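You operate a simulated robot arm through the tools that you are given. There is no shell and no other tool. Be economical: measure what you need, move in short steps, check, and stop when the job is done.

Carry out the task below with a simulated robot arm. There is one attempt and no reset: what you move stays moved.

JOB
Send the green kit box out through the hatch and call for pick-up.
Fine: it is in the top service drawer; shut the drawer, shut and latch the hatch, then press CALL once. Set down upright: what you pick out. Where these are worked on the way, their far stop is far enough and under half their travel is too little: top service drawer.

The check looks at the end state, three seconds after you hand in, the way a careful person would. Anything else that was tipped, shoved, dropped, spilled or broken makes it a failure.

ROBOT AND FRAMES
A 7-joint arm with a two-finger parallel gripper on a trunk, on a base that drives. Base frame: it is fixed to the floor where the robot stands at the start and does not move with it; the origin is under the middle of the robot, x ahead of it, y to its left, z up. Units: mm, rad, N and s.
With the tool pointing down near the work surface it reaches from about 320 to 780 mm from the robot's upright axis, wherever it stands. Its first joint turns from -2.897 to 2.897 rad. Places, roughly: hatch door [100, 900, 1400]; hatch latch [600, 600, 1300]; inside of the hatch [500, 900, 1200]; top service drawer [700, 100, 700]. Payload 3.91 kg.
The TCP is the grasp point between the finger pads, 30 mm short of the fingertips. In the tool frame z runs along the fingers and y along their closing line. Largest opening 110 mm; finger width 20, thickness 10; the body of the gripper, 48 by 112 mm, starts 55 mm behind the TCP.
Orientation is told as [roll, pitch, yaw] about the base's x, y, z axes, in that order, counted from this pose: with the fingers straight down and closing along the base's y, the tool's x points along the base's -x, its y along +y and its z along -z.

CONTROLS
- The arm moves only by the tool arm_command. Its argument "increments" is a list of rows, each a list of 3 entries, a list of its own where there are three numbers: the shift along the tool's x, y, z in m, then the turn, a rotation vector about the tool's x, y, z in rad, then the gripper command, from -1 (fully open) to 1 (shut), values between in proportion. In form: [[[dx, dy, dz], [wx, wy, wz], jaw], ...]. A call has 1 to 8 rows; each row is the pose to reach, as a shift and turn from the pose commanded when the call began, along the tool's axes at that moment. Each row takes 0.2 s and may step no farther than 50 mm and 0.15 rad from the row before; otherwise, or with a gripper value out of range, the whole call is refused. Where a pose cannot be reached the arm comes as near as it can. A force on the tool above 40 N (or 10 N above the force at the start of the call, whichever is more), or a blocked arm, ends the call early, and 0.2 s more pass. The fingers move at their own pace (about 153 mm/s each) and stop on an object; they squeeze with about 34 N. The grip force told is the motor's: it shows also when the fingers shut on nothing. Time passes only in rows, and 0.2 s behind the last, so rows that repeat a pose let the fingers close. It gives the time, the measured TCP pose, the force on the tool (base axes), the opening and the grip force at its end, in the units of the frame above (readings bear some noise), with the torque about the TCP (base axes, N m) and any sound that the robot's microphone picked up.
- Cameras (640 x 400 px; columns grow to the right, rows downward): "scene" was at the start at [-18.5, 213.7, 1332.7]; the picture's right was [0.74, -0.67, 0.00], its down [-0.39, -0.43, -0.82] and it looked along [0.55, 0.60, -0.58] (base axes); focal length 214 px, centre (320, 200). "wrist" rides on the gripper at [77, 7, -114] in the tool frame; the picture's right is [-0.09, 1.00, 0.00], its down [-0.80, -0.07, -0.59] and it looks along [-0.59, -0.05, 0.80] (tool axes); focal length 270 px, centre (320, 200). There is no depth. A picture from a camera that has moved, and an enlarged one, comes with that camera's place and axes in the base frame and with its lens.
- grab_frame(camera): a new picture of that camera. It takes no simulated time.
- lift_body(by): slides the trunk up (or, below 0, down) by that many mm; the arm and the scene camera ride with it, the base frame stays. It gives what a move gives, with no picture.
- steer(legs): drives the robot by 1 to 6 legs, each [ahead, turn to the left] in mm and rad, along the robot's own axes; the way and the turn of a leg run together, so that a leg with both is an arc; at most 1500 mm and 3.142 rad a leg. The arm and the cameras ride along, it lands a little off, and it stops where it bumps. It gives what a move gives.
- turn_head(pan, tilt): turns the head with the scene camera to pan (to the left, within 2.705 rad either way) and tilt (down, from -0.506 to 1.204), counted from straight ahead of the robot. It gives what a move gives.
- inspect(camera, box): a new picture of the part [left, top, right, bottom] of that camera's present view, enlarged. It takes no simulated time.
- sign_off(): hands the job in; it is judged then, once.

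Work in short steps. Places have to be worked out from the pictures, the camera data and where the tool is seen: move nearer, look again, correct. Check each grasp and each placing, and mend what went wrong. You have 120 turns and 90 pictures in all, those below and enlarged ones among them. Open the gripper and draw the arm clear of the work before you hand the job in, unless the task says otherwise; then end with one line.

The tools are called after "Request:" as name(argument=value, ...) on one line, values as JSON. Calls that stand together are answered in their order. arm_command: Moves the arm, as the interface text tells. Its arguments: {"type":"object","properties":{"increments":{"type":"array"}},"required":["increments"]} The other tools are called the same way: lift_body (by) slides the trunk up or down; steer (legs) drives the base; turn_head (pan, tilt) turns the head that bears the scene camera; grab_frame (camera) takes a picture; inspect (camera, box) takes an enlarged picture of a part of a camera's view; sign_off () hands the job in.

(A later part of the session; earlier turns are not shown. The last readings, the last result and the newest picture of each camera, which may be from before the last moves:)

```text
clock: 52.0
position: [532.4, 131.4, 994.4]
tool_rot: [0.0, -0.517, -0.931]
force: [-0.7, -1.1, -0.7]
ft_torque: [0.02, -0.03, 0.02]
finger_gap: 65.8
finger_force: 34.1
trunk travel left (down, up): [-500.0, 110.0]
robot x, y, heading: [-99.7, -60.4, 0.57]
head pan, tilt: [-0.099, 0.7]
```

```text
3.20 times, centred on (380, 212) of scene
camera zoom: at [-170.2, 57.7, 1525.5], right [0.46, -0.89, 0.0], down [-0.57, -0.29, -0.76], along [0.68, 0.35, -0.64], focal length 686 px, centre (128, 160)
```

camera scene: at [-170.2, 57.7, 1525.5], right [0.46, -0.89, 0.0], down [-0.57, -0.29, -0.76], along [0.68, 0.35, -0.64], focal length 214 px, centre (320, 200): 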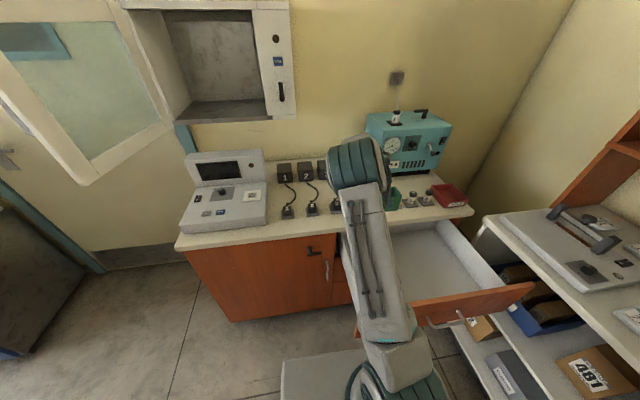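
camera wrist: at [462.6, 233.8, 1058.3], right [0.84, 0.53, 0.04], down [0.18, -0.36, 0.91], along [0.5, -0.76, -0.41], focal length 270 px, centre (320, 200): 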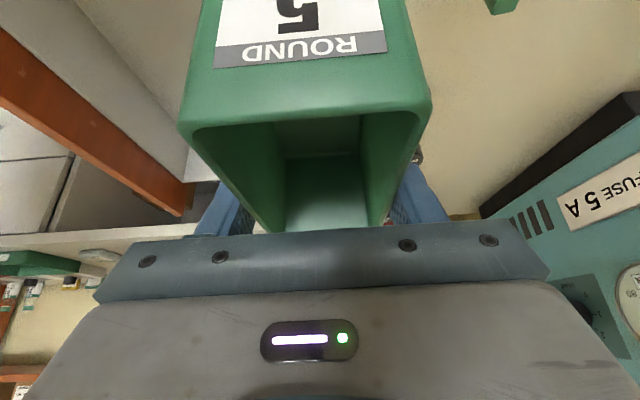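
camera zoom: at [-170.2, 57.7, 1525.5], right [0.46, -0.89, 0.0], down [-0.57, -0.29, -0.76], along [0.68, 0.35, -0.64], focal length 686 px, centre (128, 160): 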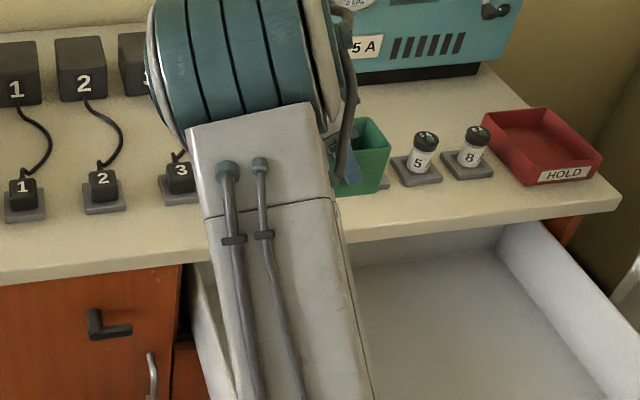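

The counter's front edge is really near n≈487, so I shift the bin 29 mm further in and 10 mm left, and then lower it.

Request:
arm_command(increments=[[[0.0091, 0.0294, -0.0052], [0, 0, 0], 1], [[0.0207, 0.0294, 0.015], [0, 0, 0], 1], [[0.0322, 0.0294, 0.0353], [0, 0, 0], 1], [[0.0413, 0.0294, 0.0513], [0, 0, 0], 1]])

Request:
inspect(camera="scene", box=[280, 150, 480, 275])

Request:
grab_frame(camera="wrist")

```text
clock: 53.0
position: [545.6, 160.1, 931.2]
tool_rot: [0.001, -0.518, -0.931]
force: [0.2, -0.2, -0.9]
ft_torque: [-0.02, -0.03, 0.01]
finger_gap: 65.5
finger_force: 33.7
trunk travel left (down, up): [-500.0, 110.0]
robot x, y, heading: [-100.8, -67.6, 0.568]
head pan, tilt: [-0.099, 0.7]
```

```text
3.20 times, centred on (380, 212) of scene
camera zoom: at [-170.2, 57.8, 1525.5], right [0.46, -0.89, 0.0], down [-0.57, -0.29, -0.76], along [0.68, 0.35, -0.64], focal length 686 px, centre (128, 160)
```

zoom: 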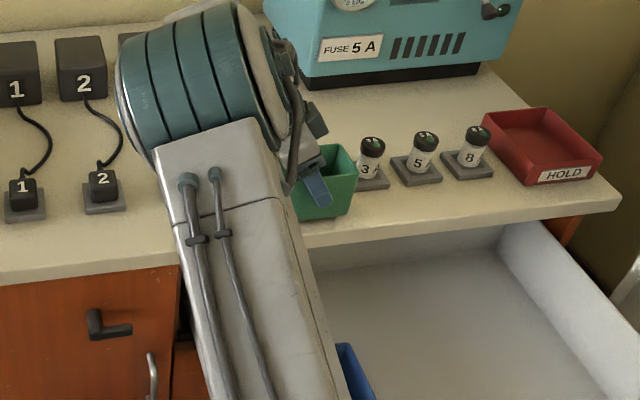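

```text
52 pictures are left
camera wrist: at [477.7, 261.9, 994.3], right [0.84, 0.53, 0.04], down [0.18, -0.36, 0.91], along [0.5, -0.76, -0.41], focal length 270 px, centre (320, 200)
```

wrist: 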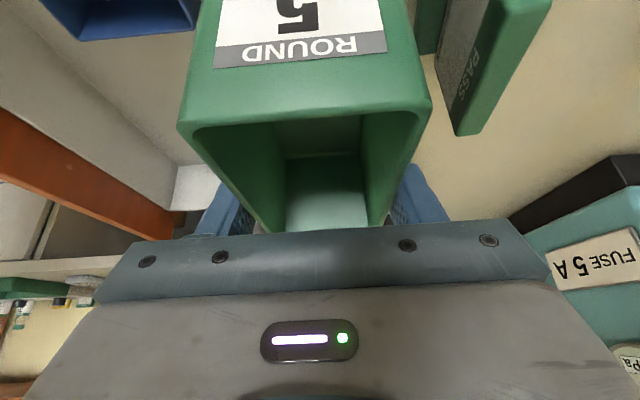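

The projection agrees with the model to ~5 mm: the bin will stand ~10 mm inside the edge and ~20 mm from the PASS card. I lower in small steps until it touches.

Request:
arm_command(increments=[[[0.002, 0.002, 0.0035], [0, 0, 0], 1], [[0.004, 0.003, 0.007], [0, 0, 0], 1], [[0.0055, 0.003, 0.0096], [0, 0, 0], 1], [[0.007, 0.003, 0.0122], [0, 0, 0], 1]])

```text
clock: 54.0
position: [547.7, 158.5, 919.6]
tool_rot: [0.003, -0.52, -0.931]
force: [-1.0, 0.9, 11.8]
ft_torque: [-0.82, -0.01, -0.05]
finger_gap: 65.9
finger_force: 34.2
trunk travel left (down, up): [-500.0, 110.0]
robot x, y, heading: [-99.0, -65.0, 0.571]
head pan, tilt: [-0.099, 0.7]
```

Contact felt (12 N). I open only slightly so the back finger stays clear of the card.

Request:
arm_command(increments=[[[0.0005, 0, 0.001], [0, 0, 0], -0.25], [[0.0005, 0, 0.001], [0, 0, 0], -0.38], [[0.0005, 0, 0.001], [0, 0, 0], -0.38]])

Request:
grab_frame(camera="wrist")

Request:
inspect(camera="scene", box=[280, 150, 480, 275])

```text
clock: 54.8
position: [549.4, 159.0, 915.9]
tool_rot: [0.001, -0.518, -0.932]
force: [0.3, 0.0, 0.0]
ft_torque: [0.03, -0.02, 0.02]
finger_gap: 75.8
finger_force: 0.1
trunk travel left (down, up): [-500.0, 110.0]
robot x, y, heading: [-99.0, -62.2, 0.573]
head pan, tilt: [-0.099, 0.7]
```

```text
51 pictures are left
camera wrist: at [480.7, 262.0, 978.5], right [0.84, 0.53, 0.04], down [0.18, -0.36, 0.91], along [0.5, -0.76, -0.41], focal length 270 px, centre (320, 200)
```

wrist: 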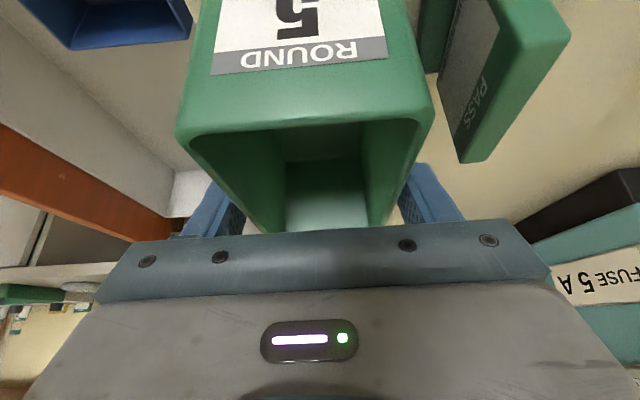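

```text
3.20 times, centred on (380, 212) of scene
camera zoom: at [-170.5, 57.5, 1525.5], right [0.46, -0.89, 0.0], down [-0.57, -0.29, -0.76], along [0.68, 0.35, -0.64], focal length 686 px, centre (128, 160)
```

zoom: 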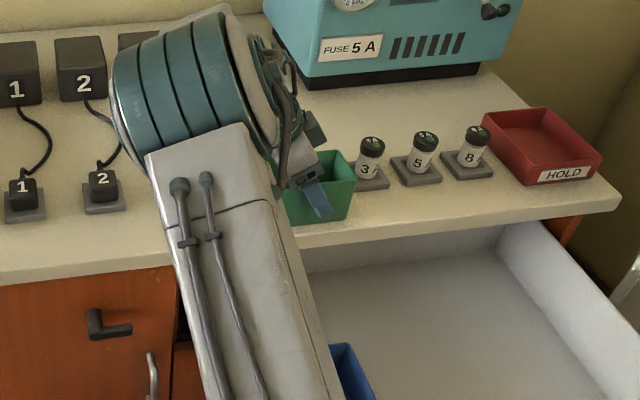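

The bin stands on the counter. I rise straight up, back off toward the robot and bring the tool upright.

Request:
lift_body(by=110)

Request:
arm_command(increments=[[[0, -0.045, 0], [0, 0, 0], -0.38], [[0, -0.09, 0], [0, 0, 0], 0], [[0, -0.135, 0], [0, 0, 0], 1], [[0, -0.18, 0], [0, 0, 0], 1], [[0, -0.2, 0], [0, 0.13, 0], 1], [[0, -0.22, 0], [0, 0.26, 0], 1], [[0, -0.24, 0], [0, 0.39, 0], 1], [[0, -0.26, 0], [0, 0.518, 0], 1]])

Request:
inspect(camera="scene", box=[280, 150, 480, 275])

```text
clock: 56.2
position: [549.9, 159.1, 1026.1]
tool_rot: [0.0, -0.517, -0.931]
force: [0.1, 0.9, -1.2]
ft_torque: [0.0, 0.01, -0.05]
finger_gap: 75.8
finger_force: 0.0
trunk travel left (down, up): [-610.0, 0.0]
robot x, y, heading: [-96.8, -67.6, 0.57]
head pan, tilt: [-0.099, 0.7]
```

```text
clock: 58.0
position: [340.3, 3.6, 1023.8]
tool_rot: [0.002, 0.002, -0.929]
force: [0.5, -0.1, 0.3]
ft_torque: [0.02, -0.01, -0.01]
finger_gap: 0.1
finger_force: 34.1
trunk travel left (down, up): [-610.0, 0.0]
robot x, y, heading: [-101.4, -64.7, 0.572]
head pan, tilt: [-0.099, 0.7]
```

```text
3.20 times, centred on (380, 212) of scene
camera zoom: at [-170.4, 56.5, 1635.6], right [0.46, -0.89, 0.0], down [-0.57, -0.29, -0.77], along [0.68, 0.35, -0.64], focal length 686 px, centre (128, 160)
```

zoom: 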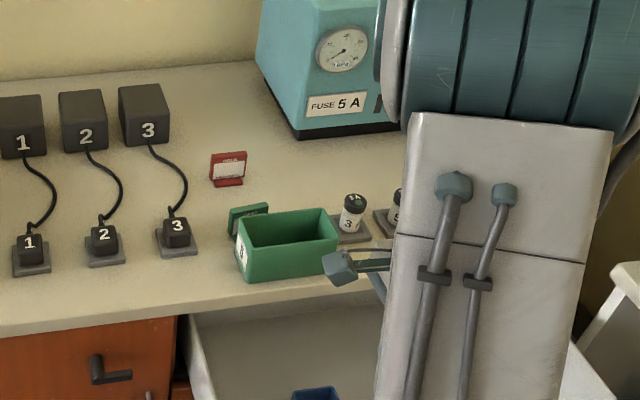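

The bin stands safely. Now I set the tool for pushing (closed fingers pointing at the drawer front) and go in front of it, left of nothing fragile.

Request:
arm_command(increments=[[[-0.0155, -0.023, 0], [-0.148, 0, 0], 1], [[-0.031, -0.046, 0], [-0.296, 0, 0], 1], [[-0.0465, -0.069, 0], [-0.444, 0, 0], 1], [[-0.062, -0.092, 0], [-0.592, 0, 0], 1], [[-0.0775, -0.115, 0], [-0.74, 0, 0], 1], [[-0.093, -0.138, 0], [-0.888, 0, 0], 1], [[-0.1085, -0.161, 0], [-1.036, 0, 0], 1], [[-0.124, -0.185, 0], [-1.184, 0, 0], 1]])

Request:
lift_body(by=-225)

Request:
grab_frame(camera="wrist")

Request:
grab_frame(camera="scene")

```text
clock: 59.8
position: [265.4, -210.2, 1023.6]
tool_rot: [1.188, 0.0, -0.932]
force: [0.0, 0.0, 0.4]
ft_torque: [0.0, -0.05, 0.02]
finger_gap: 0.0
finger_force: 34.3
trunk travel left (down, up): [-610.0, 0.0]
robot x, y, heading: [-98.9, -64.0, 0.573]
head pan, tilt: [-0.099, 0.7]
```

```text
clock: 62.2
position: [265.9, -209.7, 797.4]
tool_rot: [1.186, -0.001, -0.928]
force: [-1.2, -0.5, 0.1]
ft_torque: [0.01, -0.02, 0.01]
finger_gap: 0.1
finger_force: 33.5
trunk travel left (down, up): [-385.0, 225.0]
robot x, y, heading: [-102.2, -65.8, 0.57]
head pan, tilt: [-0.099, 0.7]
```

```text
48 pictures are left
camera wrist: at [137.5, -210.0, 848.0], right [0.35, 0.15, 0.92], down [0.02, -0.99, 0.16], along [0.94, -0.04, -0.35], focal length 270 px, centre (320, 200)
```

wrist: 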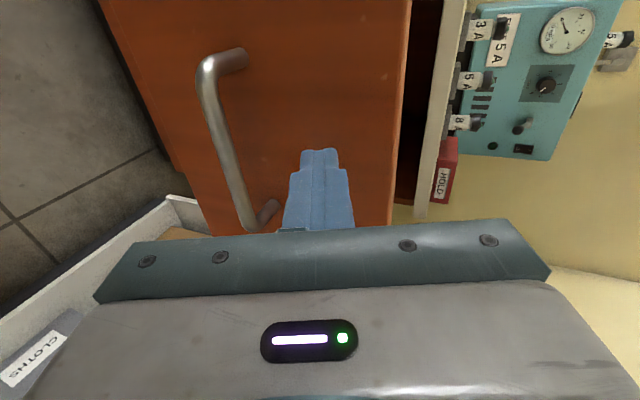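

```text
47 pictures are left
camera scene: at [-170.6, 57.2, 1410.5], right [0.46, -0.89, 0.0], down [-0.57, -0.29, -0.76], along [0.68, 0.35, -0.64], focal length 214 px, centre (320, 200)
```

scene: 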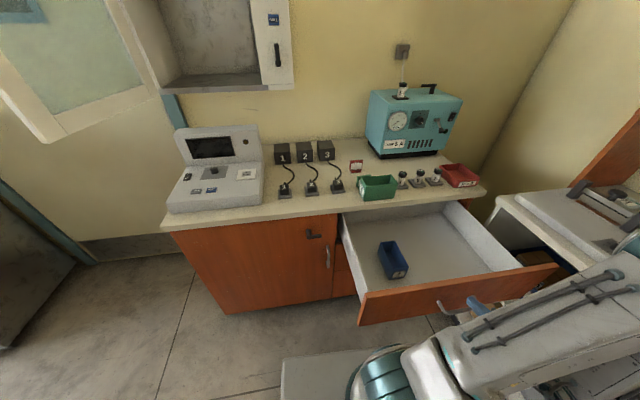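

Fingertips are just in front of the drawer face above the handle. I push straight in along the cabinet normal.

Request:
arm_command(increments=[[[0, 0.015, 0.037], [0, 0, 0], 1], [[0, 0.0263, 0.0648], [0, 0, 0], 1], [[0, 0.0395, 0.0972], [0, 0, 0], 1], [[0, 0.0526, 0.1296], [0, 0, 0], 1], [[0, 0.0658, 0.162], [0, 0, 0], 1], [[0, 0.079, 0.1945], [0, 0, 0], 1], [[0, 0.0921, 0.227], [0, 0, 0], 1], [[0, 0.1053, 0.2593], [0, 0, 0], 1]])

Request:
grab_frame(camera="scene")

```text
clock: 64.0
position: [488.4, -41.1, 799.6]
tool_rot: [1.184, 0.0, -0.929]
force: [-0.2, 0.6, 0.5]
ft_torque: [0.02, 0.01, 0.0]
finger_gap: 0.0
finger_force: 34.1
trunk travel left (down, up): [-385.0, 225.0]
robot x, y, heading: [-102.3, -63.8, 0.574]
head pan, tilt: [-0.099, 0.7]
```

```text
46 pictures are left
camera scene: at [-170.6, 57.4, 1410.5], right [0.46, -0.89, 0.0], down [-0.57, -0.29, -0.76], along [0.68, 0.35, -0.64], focal length 214 px, centre (320, 200)
```

scene: 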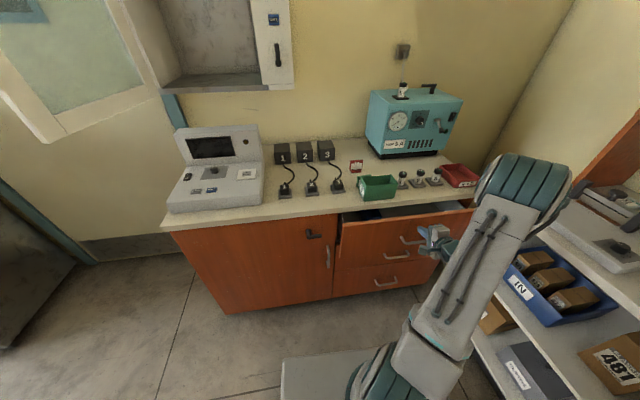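

Nearly closed. I push the remaining ~105 mm slowly until it stops.

Request:
arm_command(increments=[[[0, 0.0113, 0.0278], [0, 0, 0], 1], [[0, 0.0226, 0.0556], [0, 0, 0], 1], [[0, 0.0301, 0.0741], [0, 0, 0], 1], [[0, 0.0357, 0.088], [0, 0, 0], 1], [[0, 0.0395, 0.0972], [0, 0, 0], 1], [[0, 0.0432, 0.1065], [0, 0, 0], 1]])

Request:
inspect(camera="scene", box=[300, 170, 500, 295])

```text
clock: 65.2
position: [566.4, 16.7, 797.8]
tool_rot: [1.18, 0.0, -0.932]
force: [-23.0, -4.4, 13.7]
ft_torque: [0.2, -0.34, 0.26]
finger_gap: 0.0
finger_force: 33.8
trunk travel left (down, up): [-385.0, 225.0]
robot x, y, heading: [-102.5, -64.3, 0.572]
head pan, tilt: [-0.099, 0.7]
stopped in row 6: the force on the tool passed its limit (the readings are from after the stop); the commanded pose is now the measured one
```

```text
3.20 times, centred on (400, 232) of scene
camera zoom: at [-175.2, 56.4, 1410.7], right [0.45, -0.89, 0.0], down [-0.57, -0.29, -0.77], along [0.68, 0.35, -0.64], focal length 686 px, centre (64, 96)
```

zoom: 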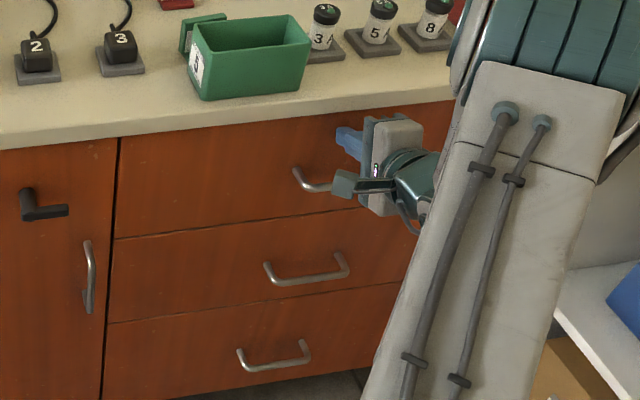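

The drawer is shut flush. I back off, raise the trunk, and bring the tool upright for the regrasp.

Request:
arm_command(increments=[[[0, -0.0188, -0.0463], [0, 0, 0], 1], [[0, -0.0376, -0.0926], [0, 0, 0], 0.5], [[0, -0.0526, -0.1296], [0, 0, 0], 0]])

Request:
lift_body(by=225)

Request:
arm_command(increments=[[[0, 0, 0], [0.148, 0, 0], 0], [[0, 0, 0], [0.296, 0, 0], 0], [[0, 0, 0], [0.444, 0, 0], 0], [[0, 0, 0], [0.592, 0, 0], 0], [[0, 0, 0], [0.74, 0, 0], -0.42], [[0, 0, 0], [0.888, 0, 0], -0.42], [[0, 0, 0], [1.036, 0, 0], -0.42], [[0, 0, 0], [1.184, 0, 0], -0.42]])

Request:
grab_frame(camera="scene")

```text
clock: 66.0
position: [456.2, -66.7, 796.8]
tool_rot: [1.177, 0.001, -0.933]
force: [-0.3, 1.0, -0.1]
ft_torque: [-0.01, 0.03, 0.0]
finger_gap: 55.0
finger_force: 0.1
trunk travel left (down, up): [-385.0, 225.0]
robot x, y, heading: [-100.9, -67.9, 0.568]
head pan, tilt: [-0.099, 0.7]
```

```text
clock: 68.4
position: [456.9, -65.4, 1021.8]
tool_rot: [1.177, 0.004, -0.932]
force: [0.0, 0.0, -0.7]
ft_torque: [0.02, 0.0, -0.01]
finger_gap: 55.0
finger_force: 0.1
trunk travel left (down, up): [-610.0, 0.0]
robot x, y, heading: [-102.8, -64.7, 0.572]
head pan, tilt: [-0.099, 0.7]
```

```text
clock: 70.2
position: [457.1, -66.1, 1021.8]
tool_rot: [-0.011, 0.002, -0.932]
force: [-0.2, 0.4, 0.8]
ft_torque: [-0.02, 0.01, -0.01]
finger_gap: 78.1
finger_force: 0.0
trunk travel left (down, up): [-610.0, 0.0]
robot x, y, heading: [-99.0, -65.5, 0.572]
head pan, tilt: [-0.099, 0.7]
```

```text
44 pictures are left
camera scene: at [-170.4, 57.7, 1635.5], right [0.46, -0.89, 0.0], down [-0.57, -0.29, -0.76], along [0.68, 0.35, -0.64], focal length 214 px, centre (320, 200)
```

scene: 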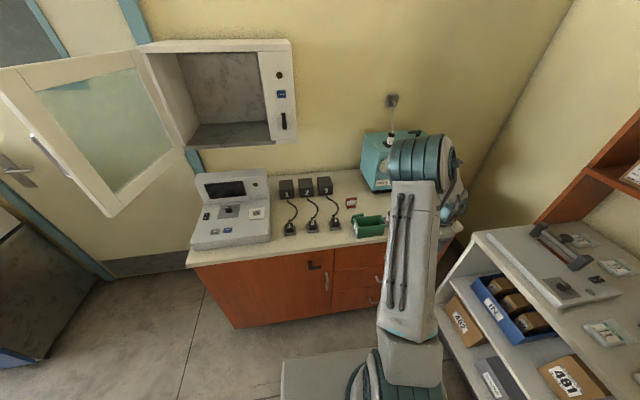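

Now I tilt the tool 37° (pointing right), shift left, and move in above the bin.

Request:
arm_command(increments=[[[0.0248, 0, 0], [0, -0.13, 0], -0.42], [[0.0496, 0, 0], [0, -0.26, 0], -0.42], [[0.0744, 0.04, 0], [0, -0.39, 0], -0.42], [[0.0992, 0.08, 0], [0, -0.52, 0], -0.42], [[0.124, 0.12, 0], [-0.006, -0.65, 0], -0.42], [[0.124, 0.165, 0], [-0.006, -0.65, 0], -0.42], [[0.124, 0.209, 0], [-0.006, -0.65, 0], -0.42]])

Request:
grab_frame(camera="wrist")

Request:
inspect(camera="scene", box=[280, 150, 480, 275])

```text
clock: 71.8
position: [551.6, 158.3, 1018.8]
tool_rot: [-0.003, -0.648, -0.928]
force: [0.1, 0.2, 0.6]
ft_torque: [0.02, -0.03, 0.0]
finger_gap: 78.0
finger_force: 0.1
trunk travel left (down, up): [-610.0, 0.0]
robot x, y, heading: [-97.3, -64.4, 0.571]
head pan, tilt: [-0.099, 0.7]
```

```text
43 pictures are left
camera wrist: at [480.2, 267.2, 1063.0], right [0.84, 0.54, 0.05], down [0.11, -0.27, 0.96], along [0.53, -0.8, -0.28], focal length 270 px, centre (320, 200)
```

wrist: 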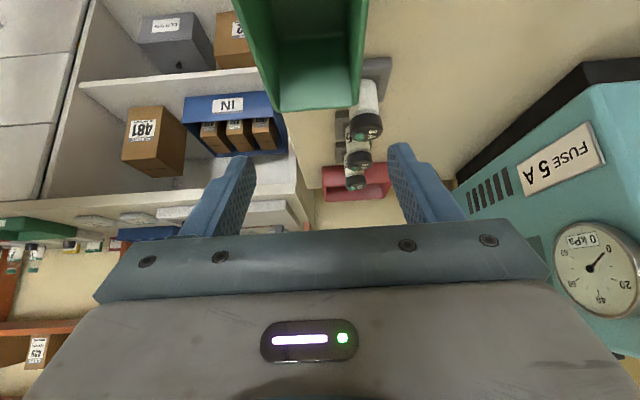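

```text
3.20 times, centred on (380, 212) of scene
camera zoom: at [-170.1, 57.6, 1635.5], right [0.45, -0.89, 0.0], down [-0.57, -0.29, -0.76], along [0.68, 0.35, -0.64], focal length 686 px, centre (128, 160)
```

zoom: 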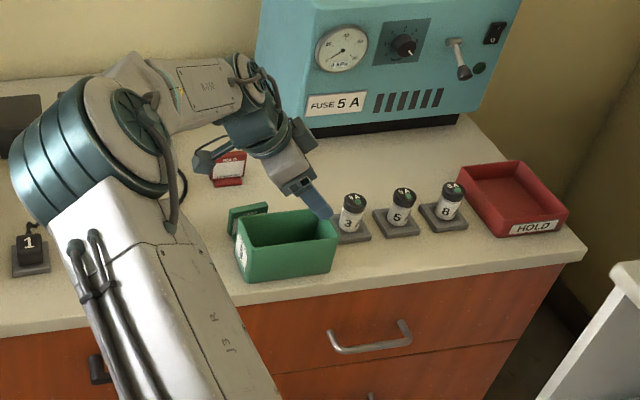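

The bin is centred between the fingers. I descend 100 mm onto it.

Request:
arm_command(increments=[[[0.0154, -0.001, 0.0203], [0, 0, 0], -0.42], [[0.0308, -0.002, 0.0407], [0, 0, 0], -0.42], [[0.0462, -0.002, 0.061], [0, 0, 0], -0.42], [[0.0604, -0.002, 0.0797], [0, 0, 0], -0.42]])

Request:
grab_frame(camera="wrist")

Request:
inspect(camera="scene", box=[280, 150, 480, 275])

```text
clock: 72.8
position: [549.4, 157.2, 920.7]
tool_rot: [-0.003, -0.648, -0.928]
force: [0.1, 0.3, 0.3]
ft_torque: [0.0, 0.0, 0.0]
finger_gap: 77.9
finger_force: 0.1
trunk travel left (down, up): [-610.0, 0.0]
robot x, y, heading: [-101.5, -64.4, 0.569]
head pan, tilt: [-0.099, 0.7]
```

```text
41 pictures are left
camera wrist: at [476.7, 265.4, 965.7], right [0.84, 0.54, 0.05], down [0.11, -0.27, 0.96], along [0.53, -0.8, -0.28], focal length 270 px, centre (320, 200)
```

wrist: 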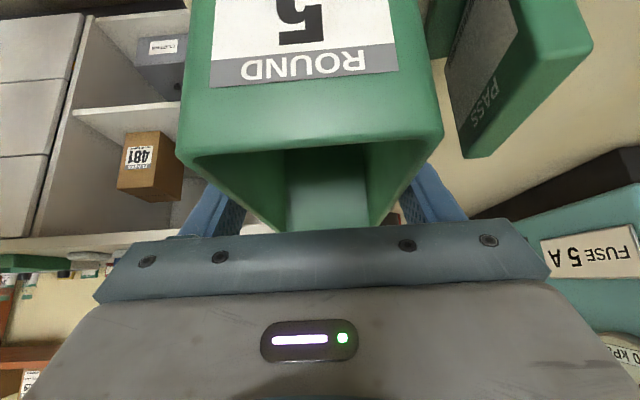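

```text
3.20 times, centred on (380, 212) of scene
camera zoom: at [-170.6, 57.6, 1635.5], right [0.45, -0.89, 0.0], down [-0.57, -0.29, -0.76], along [0.68, 0.35, -0.64], focal length 686 px, centre (128, 160)
```

zoom: 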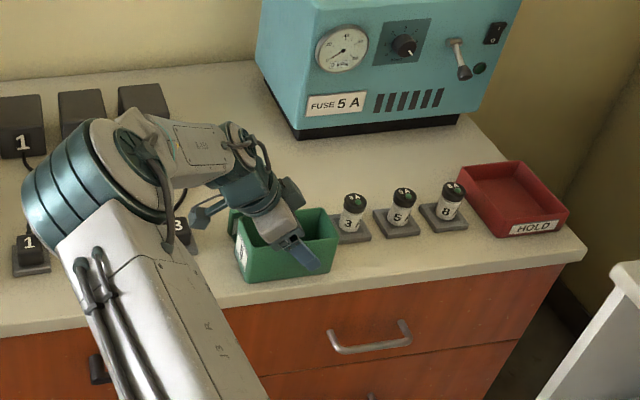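

Good alignment. I close, then lift 100 mm.

Request:
arm_command(increments=[[[0, 0, 0], [0, 0, 0], 1], [[0, 0, 0], [0, 0, 0], 1], [[0, 0, 0], [0, 0, 0], 1], [[-0.0154, 0, -0.0203], [0, 0, 0], 1], [[-0.0308, 0, -0.0407], [0, 0, 0], 1], [[-0.0462, 0, -0.061], [0, 0, 0], 1], [[-0.0616, 0, -0.0813], [0, 0, 0], 1], [[-0.0785, 0, -0.1036], [0, 0, 0], 1]])

Request:
inspect(camera="scene", box=[280, 150, 480, 275])

```text
clock: 74.6
position: [549.8, 158.2, 1051.2]
tool_rot: [-0.004, -0.649, -0.929]
force: [1.2, 0.1, -1.5]
ft_torque: [-0.02, -0.03, 0.01]
finger_gap: 65.7
finger_force: 34.0
trunk travel left (down, up): [-610.0, 0.0]
robot x, y, heading: [-101.6, -61.6, 0.569]
head pan, tilt: [-0.099, 0.7]
```

```text
3.20 times, centred on (380, 212) of scene
camera zoom: at [-171.1, 57.1, 1635.5], right [0.45, -0.89, 0.0], down [-0.57, -0.29, -0.77], along [0.68, 0.35, -0.64], focal length 686 px, centre (128, 160)
```

zoom: 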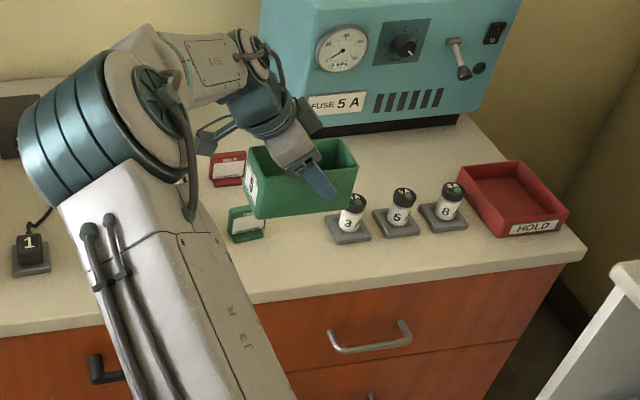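

The bin is held level. I draw it back from the counter and turn the tool to face the wall.

Request:
arm_command(increments=[[[0, -0.045, 0], [0, 0, 0], 1], [[0, -0.09, 0], [0, 0, 0], 1], [[0, -0.135, 0], [0, 0, 0], 1], [[0, -0.18, 0], [0, 0, 0], 1], [[0.02, -0.18, -0.0151], [-0.0888, 0, -0.1172], 1], [[0.04, -0.18, -0.0302], [-0.1776, 0, -0.2343], 1], [[0.06, -0.18, -0.0453], [-0.2664, 0, -0.3515], 1], [[0.08, -0.18, -0.0604], [-0.3552, 0, -0.4686], 1]])

Request:
arm_command(increments=[[[0, 0, 0], [-0.0848, 0, -0.1119], 1], [[0, 0, 0], [-0.1696, 0, -0.2238], 1], [[0, 0, 0], [-0.2544, 0, -0.3357], 1], [[0, 0, 0], [-0.3392, 0, -0.4476], 1], [[0, 0, 0], [-0.424, 0, -0.5595], 1], [[0, 0, 0], [-0.5088, 0, -0.6714], 1], [[0, 0, 0], [-0.5937, 0, -0.7834], 1]])

Request:
grab_frame(camera="scene")

```text
clock: 76.4
position: [342.6, 129.6, 1050.4]
tool_rot: [-0.001, -0.646, -0.338]
force: [0.1, -0.4, -1.7]
ft_torque: [0.02, -0.01, 0.01]
finger_gap: 65.7
finger_force: 34.2
trunk travel left (down, up): [-610.0, 0.0]
robot x, y, heading: [-97.7, -67.4, 0.576]
head pan, tilt: [-0.099, 0.7]
```

```text
clock: 78.0
position: [345.8, 128.7, 1051.9]
tool_rot: [0.005, -0.645, 0.642]
force: [-0.8, 0.1, -1.7]
ft_torque: [-0.01, 0.0, 0.02]
finger_gap: 65.6
finger_force: 33.6
trunk travel left (down, up): [-610.0, 0.0]
robot x, y, heading: [-100.5, -66.8, 0.572]
head pan, tilt: [-0.099, 0.7]
```

```text
38 pictures are left
camera scene: at [-170.5, 56.8, 1635.5], right [0.45, -0.89, 0.0], down [-0.57, -0.29, -0.76], along [0.68, 0.35, -0.64], focal length 214 px, centre (320, 200)
```

scene: 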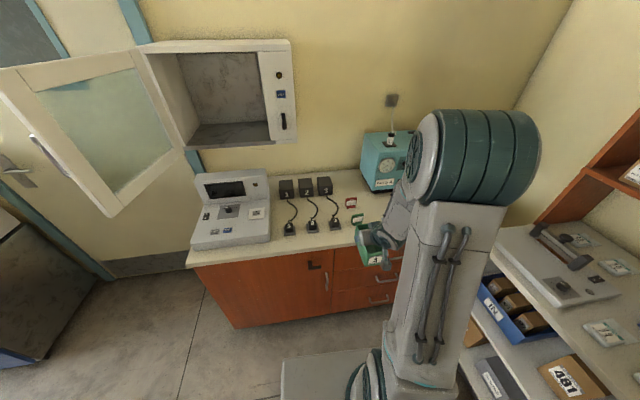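

The hatch opening spans t≈-552…-218 with its floor near z≈1230. I raise the bin high at once, then turn left, drive along, and turn back to face the hatch.

Request:
arm_command(increments=[[[-0.027, 0, -0.0358], [0, 0, 0], 1], [[-0.054, 0, -0.0717], [0, 0, 0], 1], [[-0.0815, 0, -0.1076], [0, 0, 0], 1], [[-0.1087, 0, -0.1435], [0, 0, 0], 1], [[-0.136, 0, -0.1793], [0, 0, 0], 1], [[-0.163, 0, -0.2152], [0, 0, 0], 1]])

Request:
steer(legs=[[0, 1.639], [294, 0], [0, -1.571]])

Request:
turn_head(pan=0.0, tilt=0.45)

Request:
grab_frame(camera="scene")

```text
clock: 79.4
position: [343.4, 130.7, 1320.2]
tool_rot: [0.002, -0.646, 0.64]
force: [0.2, -0.6, -1.2]
ft_torque: [0.03, 0.01, -0.01]
finger_gap: 65.7
finger_force: 34.3
trunk travel left (down, up): [-610.0, 0.0]
robot x, y, heading: [-97.8, -65.3, 0.565]
head pan, tilt: [-0.099, 0.7]
```

```text
clock: 89.2
position: [132.3, 420.6, 1320.3]
tool_rot: [0.002, -0.646, 0.768]
force: [1.4, 0.1, -1.2]
ft_torque: [0.01, -0.02, 0.0]
finger_gap: 65.8
finger_force: 33.8
trunk travel left (down, up): [-610.0, 0.0]
robot x, y, heading: [-281.2, 171.9, 0.698]
head pan, tilt: [-0.099, 0.7]
```

```text
clock: 90.0
position: [130.5, 421.2, 1319.9]
tool_rot: [0.001, -0.646, 0.767]
force: [0.3, 0.3, -0.8]
ft_torque: [-0.05, -0.01, 0.04]
finger_gap: 65.8
finger_force: 34.2
trunk travel left (down, up): [-610.0, 0.0]
robot x, y, heading: [-283.3, 169.3, 0.702]
head pan, tilt: [0.0, 0.45]
```

```text
37 pictures are left
camera scene: at [-370.0, 293.6, 1657.6], right [0.64, -0.77, 0.0], down [-0.33, -0.28, -0.9], along [0.69, 0.58, -0.44], focal length 214 px, centre (320, 200)
```

scene: 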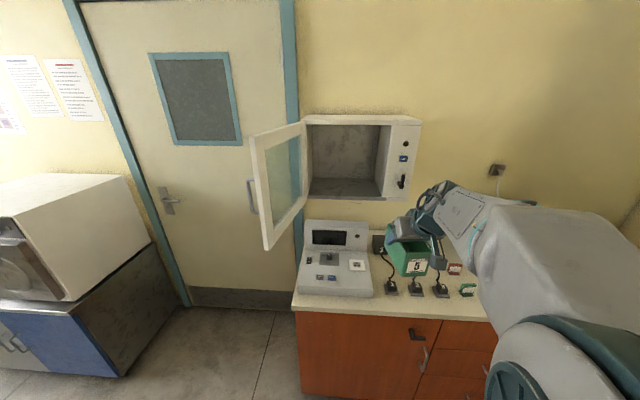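

Excellent view of the hatch. I square up (heading 0.64) and drive forward 280 mm with the bin held high.

Request:
steer(legs=[[0, -0.06], [280, 0]])

Request:
turn_head(pan=0.0, tilt=0.4)

Request:
grab_frame(camera="scene")

Request:
grab_frame(camera="wrist")

```text
clock: 92.4
position: [370.8, 571.2, 1318.9]
tool_rot: [0.002, -0.645, 0.716]
force: [1.0, -0.5, -1.2]
ft_torque: [-0.01, -0.04, 0.02]
finger_gap: 65.6
finger_force: 33.6
trunk travel left (down, up): [-610.0, 0.0]
robot x, y, heading: [-58.5, 343.4, 0.654]
head pan, tilt: [0.0, 0.45]
```

```text
clock: 93.0
position: [370.9, 569.1, 1319.3]
tool_rot: [0.002, -0.647, 0.717]
force: [0.3, -0.4, -0.9]
ft_torque: [0.01, 0.01, -0.02]
finger_gap: 65.7
finger_force: 34.1
trunk travel left (down, up): [-610.0, 0.0]
robot x, y, heading: [-58.7, 339.0, 0.648]
head pan, tilt: [0.0, 0.4]
```

```text
36 pictures are left
camera scene: at [-136.1, 468.3, 1662.3], right [0.6, -0.8, 0.0], down [-0.31, -0.23, -0.92], along [0.73, 0.56, -0.39], focal length 214 px, centre (320, 200)
```

scene: 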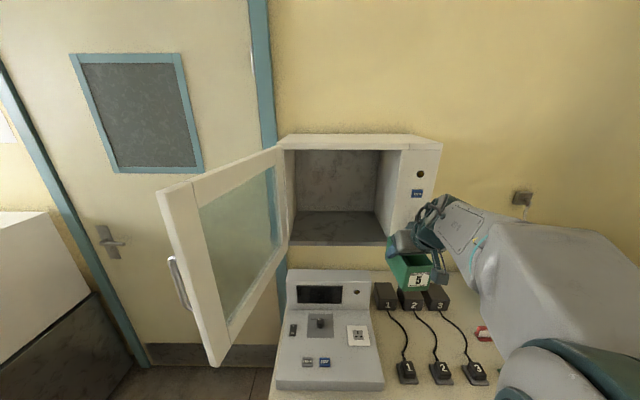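

```text
35 pictures are left
camera wrist: at [267.5, 488.4, 1366.0], right [-0.6, 0.8, 0.05], down [0.26, 0.13, 0.96], along [0.76, 0.59, -0.29], focal length 270 px, centre (320, 200)
```

wrist: 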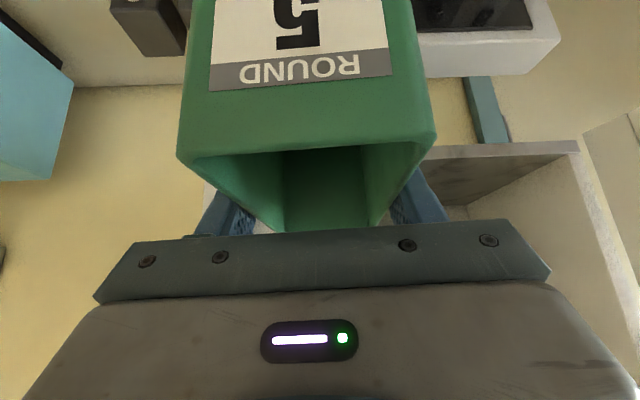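

Robot sits well. I shift the bin left to the hatch's middle (t≈-386) and square its yaw, then check.

Request:
arm_command(increments=[[[-0.0023, 0.0374, 0.0018], [0.0116, 0, 0.0154], 1], [[-0.0046, 0.0748, 0.0035], [0.0233, 0, 0.0307], 1], [[-0.0069, 0.1122, 0.0053], [0.035, 0, 0.046], 1], [[-0.0092, 0.1496, 0.007], [0.0465, 0, 0.0614], 1]])

Request:
grab_frame(camera="wrist")

Request:
grab_frame(camera="scene")

```text
clock: 94.0
position: [280.9, 689.3, 1320.5]
tool_rot: [-0.001, -0.645, 0.64]
force: [-0.7, 0.1, -1.2]
ft_torque: [0.02, -0.03, -0.05]
finger_gap: 65.5
finger_force: 34.4
trunk travel left (down, up): [-610.0, 0.0]
robot x, y, heading: [-60.1, 337.4, 0.646]
head pan, tilt: [0.0, 0.4]
```

```text
34 pictures are left
camera wrist: at [171.5, 617.2, 1366.3], right [-0.54, 0.84, 0.05], down [0.27, 0.11, 0.96], along [0.8, 0.53, -0.29], focal length 270 px, centre (320, 200)
```

wrist: 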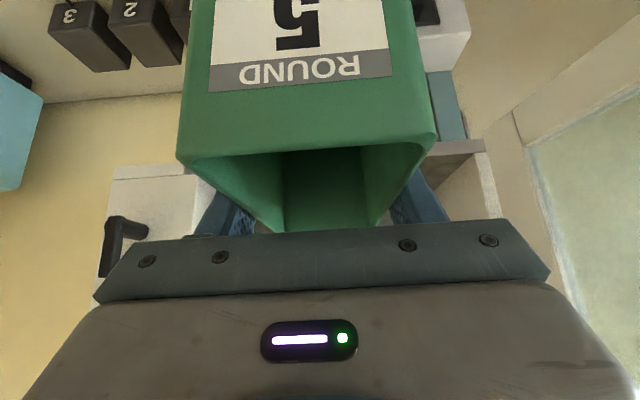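

```text
33 pictures are left
camera scene: at [-137.3, 470.0, 1662.1], right [0.6, -0.8, 0.0], down [-0.31, -0.24, -0.92], along [0.73, 0.56, -0.39], focal length 214 px, centre (320, 200)
```

scene: 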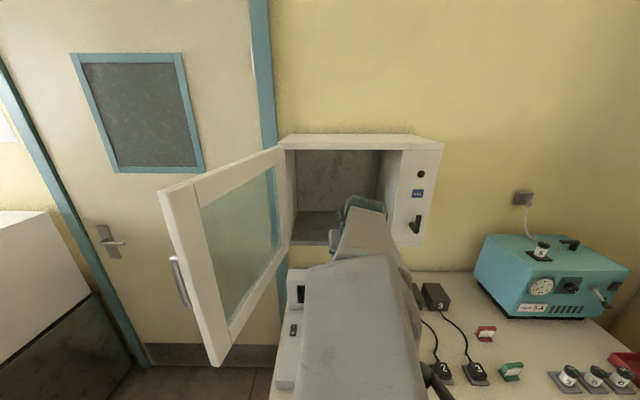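

The lateral fit is right: opening centre t≈-388, floor z≈1232. I advance halfway, with ~25 mm clearance under the bin, and look.

Request:
arm_command(increments=[[[-0.024, 0, 0.0225], [0, 0, 0], 1], [[-0.048, 0, 0.045], [0, 0, 0], 1], [[-0.072, 0, 0.0675], [0, 0, 0], 1], [[-0.095, 0, 0.09], [0, 0, 0], 1]])

Request:
grab_frame(camera="wrist")

Request:
inspect(camera="scene", box=[240, 110, 480, 260])

```text
clock: 95.0
position: [387.0, 767.7, 1303.5]
tool_rot: [0.002, -0.645, 0.637]
force: [0.0, -0.3, -1.2]
ft_torque: [-0.02, 0.0, -0.01]
finger_gap: 65.5
finger_force: 33.9
trunk travel left (down, up): [-610.0, 0.0]
robot x, y, heading: [-59.9, 341.5, 0.653]
head pan, tilt: [0.0, 0.4]
```

```text
32 pictures are left
camera wrist: at [278.9, 694.7, 1349.8], right [-0.54, 0.84, 0.05], down [0.27, 0.11, 0.96], along [0.8, 0.53, -0.29], focal length 270 px, centre (320, 200)
```

wrist: 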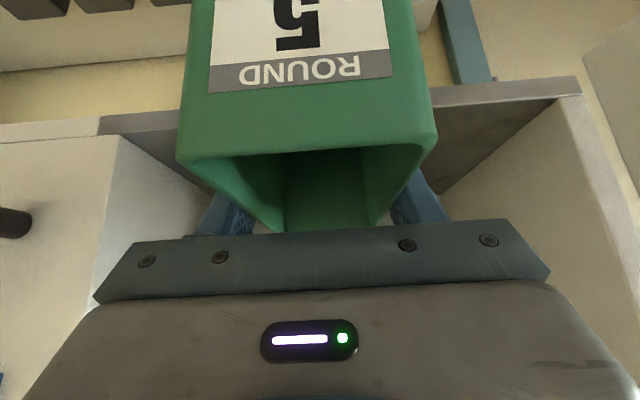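

```text
2.67 times, centred on (360, 185) of scene
camera zoom: at [-134.9, 469.7, 1662.3], right [0.6, -0.8, 0.0], down [-0.31, -0.24, -0.92], along [0.73, 0.56, -0.39], focal length 572 px, centre (213, 240)
```

zoom: 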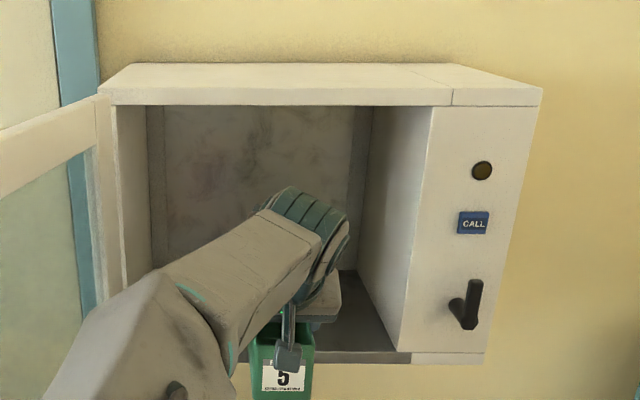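

The sill plane is near n≈830, floor ≈1223. The wrist is well under the lintel. I go in another 146 mm while dropping 10 mm.

Request:
arm_command(increments=[[[-0.0292, 0, 0.0219], [0, 0, 0], 1], [[-0.0584, 0, 0.0439], [0, 0, 0], 1], [[-0.0845, 0, 0.0698], [0, 0, 0], 1], [[-0.1107, 0, 0.0957], [0, 0, 0], 1]])

Request:
grab_frame(camera="wrist")

Request:
inspect(camera="scene", box=[240, 110, 480, 260])

```text
clock: 96.0
position: [504.9, 857.2, 1294.5]
tool_rot: [0.004, -0.644, 0.639]
force: [-0.3, -0.3, -0.5]
ft_torque: [-0.01, 0.01, 0.03]
finger_gap: 65.8
finger_force: 34.7
trunk travel left (down, up): [-610.0, 0.0]
robot x, y, heading: [-56.1, 339.8, 0.652]
head pan, tilt: [0.0, 0.4]
```

```text
30 pictures are left
camera wrist: at [396.0, 783.3, 1340.3], right [-0.54, 0.84, 0.05], down [0.27, 0.11, 0.96], along [0.8, 0.53, -0.29], focal length 270 px, centre (320, 200)
```

wrist: 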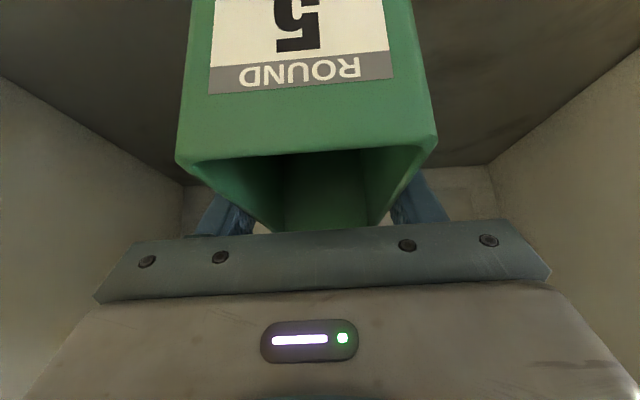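

```text
2.67 times, centred on (360, 185) of scene
camera zoom: at [-134.5, 469.2, 1662.3], right [0.6, -0.8, 0.0], down [-0.31, -0.24, -0.92], along [0.73, 0.56, -0.39], focal length 572 px, centre (213, 240)
```

zoom: 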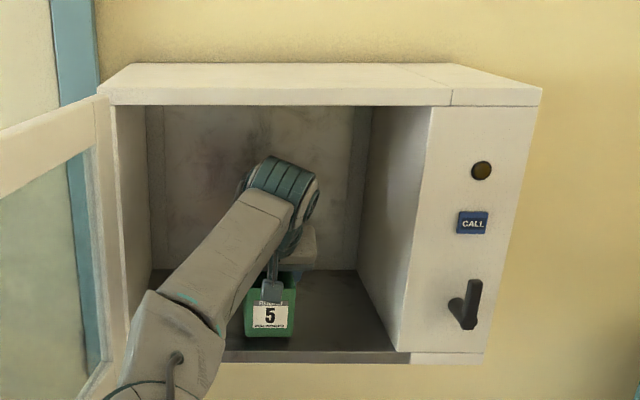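

The bin is inside above the hatch floor. I lower in 4 mm steps until it touches.

Request:
arm_command(increments=[[[0.003, 0, 0.004], [0, 0, 0], 1], [[0.006, 0, 0.008], [0, 0, 0], 1], [[0.0084, 0, 0.0112], [0, 0, 0], 1], [[0.0102, 0, 0.0136], [0, 0, 0], 1], [[0.012, 0, 0.016], [0, 0, 0], 1]])

```text
clock: 97.2
position: [501.9, 854.9, 1278.1]
tool_rot: [0.002, -0.653, 0.639]
force: [6.7, 5.0, 22.4]
ft_torque: [-0.72, 0.61, -0.02]
finger_gap: 65.9
finger_force: 33.5
trunk travel left (down, up): [-610.0, 0.0]
robot x, y, heading: [-55.8, 341.3, 0.647]
head pan, tilt: [0.0, 0.4]
```

Contact (22 N). I release and look before withdrawing.

Request:
arm_command(increments=[[[0.0, 0, -0.001], [0, 0, 0], -0.25], [[0.0, 0, -0.001], [0, 0, 0], -0.5], [[0.0, 0, -0.001], [0, 0, 0], -0.5]])

Request:
grab_frame(camera="wrist")

```text
clock: 98.0
position: [501.3, 854.1, 1276.0]
tool_rot: [0.002, -0.646, 0.64]
force: [0.1, -0.1, -0.7]
ft_torque: [0.01, 0.0, 0.0]
finger_gap: 82.5
finger_force: 0.1
trunk travel left (down, up): [-610.0, 0.0]
robot x, y, heading: [-56.4, 341.7, 0.645]
head pan, tilt: [0.0, 0.4]
```

```text
28 pictures are left
camera wrist: at [392.9, 781.3, 1322.5], right [-0.54, 0.84, 0.05], down [0.27, 0.11, 0.96], along [0.8, 0.53, -0.29], focal length 270 px, centre (320, 200)
```

wrist: 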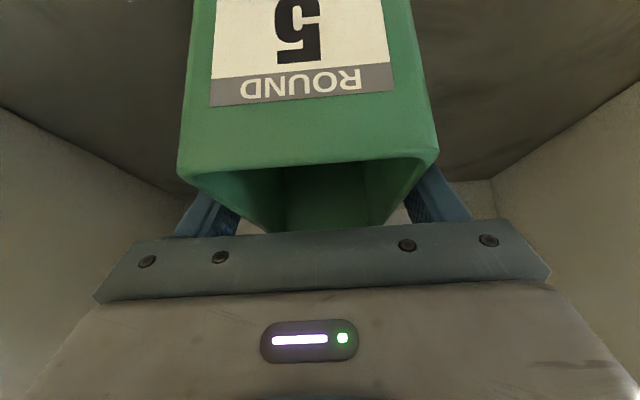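

The bin rests upright on the floor. I withdraw along the tool axis, then straight out.

Request:
arm_command(increments=[[[0, 0, -0.04], [0, 0, 0], -0.5], [[0, 0, -0.08], [0, 0, 0], -0.5], [[0.036, 0, -0.107], [0, 0, 0], -0.5], [[0.072, 0, -0.134], [0, 0, 0], -0.5], [[0.108, 0, -0.161], [0, 0, 0], 0], [[0.144, 0, -0.188], [0, 0, 0], 1], [[0.18, 0, -0.215], [0, 0, 0], 1], [[0.216, 0, -0.242], [0, 0, 0], 1]])

Request:
grab_frame(camera="scene")

```text
clock: 99.8
position: [246.4, 663.4, 1341.6]
tool_rot: [0.002, -0.646, 0.64]
force: [0.1, 0.9, 0.4]
ft_torque: [0.0, 0.03, -0.02]
finger_gap: 0.0
finger_force: 34.5
trunk travel left (down, up): [-610.0, 0.0]
robot x, y, heading: [-55.2, 338.7, 0.646]
head pan, tilt: [0.0, 0.4]
```

```text
27 pictures are left
camera scene: at [-137.5, 467.5, 1662.3], right [0.6, -0.8, 0.0], down [-0.31, -0.23, -0.92], along [0.73, 0.56, -0.39], focal length 214 px, centre (320, 200)
```

scene: 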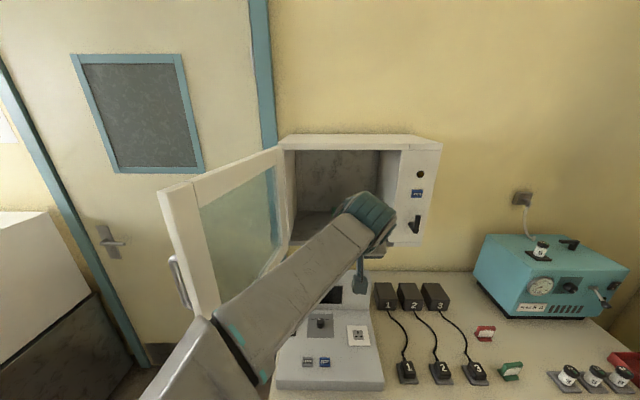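

The bin is in. To swing the door I need to get around its free edge (n≈425, t≈-665), so I back the robot up 230 mm first.

Request:
steer(legs=[[-230, 0]])

Request:
turn_head(pan=0.25, tilt=0.4)

Request:
grab_frame(camera="scene")

```text
clock: 101.5
position: [62.5, 523.8, 1340.9]
tool_rot: [0.001, -0.645, 0.638]
force: [-0.3, 0.1, 0.4]
ft_torque: [0.03, 0.0, 0.01]
finger_gap: 0.2
finger_force: 33.7
trunk travel left (down, up): [-610.0, 0.0]
robot x, y, heading: [-243.4, 202.0, 0.649]
head pan, tilt: [0.0, 0.4]
```

```text
clock: 102.3
position: [63.3, 523.7, 1339.9]
tool_rot: [0.002, -0.647, 0.636]
force: [-1.0, 0.3, -0.7]
ft_torque: [0.01, -0.01, -0.02]
finger_gap: 0.0
finger_force: 34.2
trunk travel left (down, up): [-610.0, 0.0]
robot x, y, heading: [-238.9, 200.9, 0.645]
head pan, tilt: [0.25, 0.4]
```

```text
26 pictures are left
camera scene: at [-337.8, 344.8, 1662.3], right [0.78, -0.63, 0.0], down [-0.24, -0.3, -0.92], along [0.58, 0.72, -0.39], focal length 214 px, centre (320, 200)
```

scene: 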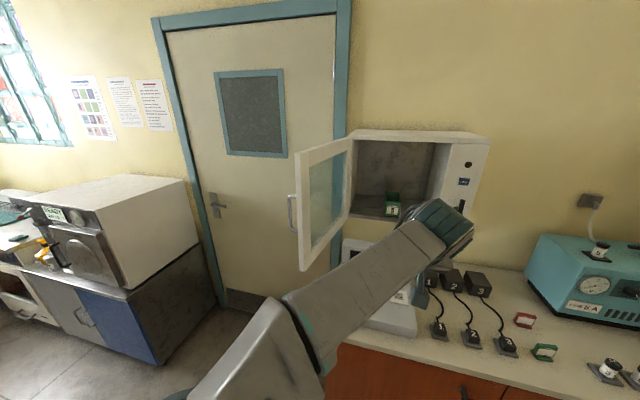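

The bin stands upright inside the hatch. Now I swing the tool left in front of the door's free edge, levelling it to point at the wall, at a height below the door handle.

Request:
arm_command(increments=[[[0.006, 0.0448, 0.005], [0, -0.075, 0], 1], [[0.0115, 0.0895, 0.01], [0, -0.15, 0], 1], [[0.017, 0.134, 0.015], [0, -0.225, 0], 1], [[0.023, 0.179, 0.02], [0, -0.3, 0], 1], [[0.029, 0.224, 0.025], [0, -0.375, 0], 1], [[0.0345, 0.2685, 0.03], [0, -0.45, 0], 1], [[0.04, 0.3133, 0.035], [0, -0.525, 0], 1], [[0.046, 0.358, 0.04], [0, -0.6, 0], 1]])

Request:
grab_frame(camera="scene")

Request:
grab_frame(camera="wrist")

```text
clock: 104.1
position: [-99.5, 773.7, 1280.3]
tool_rot: [-0.037, -1.258, 0.686]
force: [-0.1, 0.4, -0.9]
ft_torque: [-0.01, -0.01, -0.01]
finger_gap: 0.0
finger_force: 34.5
out of reach, approached as far as the arm can: row 7, 8
trunk travel left (down, up): [-610.0, 0.0]
robot x, y, heading: [-241.3, 198.5, 0.646]
head pan, tilt: [0.25, 0.4]
```

```text
25 pictures are left
camera scene: at [-339.0, 346.3, 1662.1], right [0.78, -0.62, 0.0], down [-0.24, -0.3, -0.92], along [0.58, 0.72, -0.39], focal length 214 px, centre (320, 200)
```

scene: 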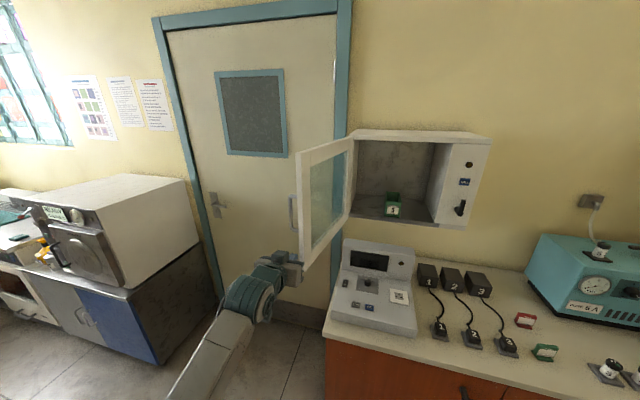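

```text
24 pictures are left
camera wrist: at [-208.6, 697.6, 1242.5], right [-0.58, 0.81, 0.07], down [-0.22, -0.24, 0.95], along [0.78, 0.54, 0.31], focal length 270 px, centre (320, 200)
```

wrist: 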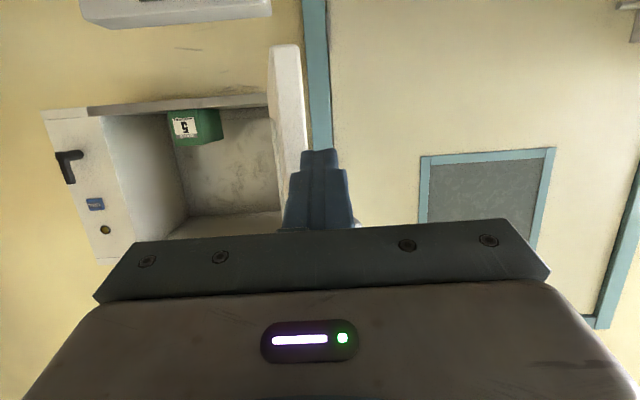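

The arm hits its limit on the left, so I use the base: turn left 0.1 rad and drive 90 mm so the fingers stand outside the door.

Request:
steer(legs=[[0, 0.1], [90, 0]])

Request:
grab_frame(camera="wrist")

Request:
grab_frame(camera="scene")

```text
clock: 105.8
position: [-88.0, 846.4, 1278.5]
tool_rot: [-0.013, -1.246, 0.765]
force: [0.3, 1.2, -1.0]
ft_torque: [0.02, -0.01, -0.01]
finger_gap: 0.0
finger_force: 34.1
trunk travel left (down, up): [-610.0, 0.0]
robot x, y, heading: [-177.0, 261.9, 0.745]
head pan, tilt: [0.25, 0.4]
```

```text
23 pictures are left
camera wrist: at [-189.6, 760.5, 1243.2], right [-0.66, 0.75, 0.08], down [-0.18, -0.26, 0.95], along [0.73, 0.61, 0.31], focal length 270 px, centre (320, 200)
```

wrist: 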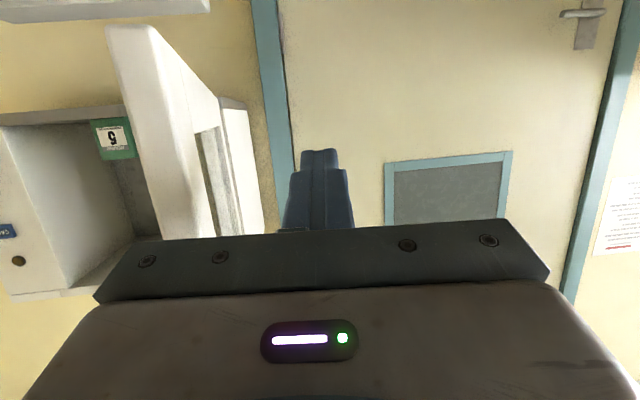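

```text
22 pictures are left
camera scene: at [-283.8, 398.1, 1662.3], right [0.84, -0.54, 0.0], down [-0.21, -0.33, -0.92], along [0.5, 0.77, -0.39], focal length 214 px, centre (320, 200)
```

scene: 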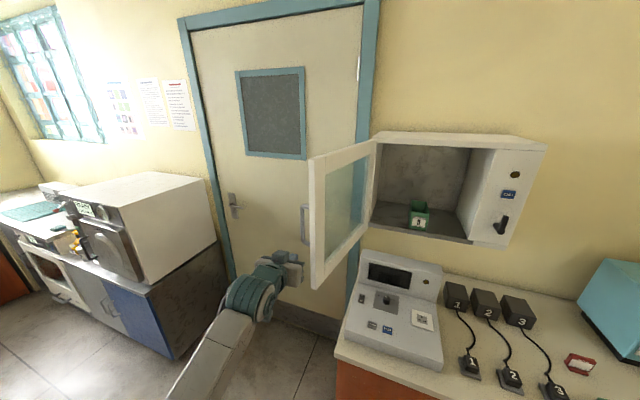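

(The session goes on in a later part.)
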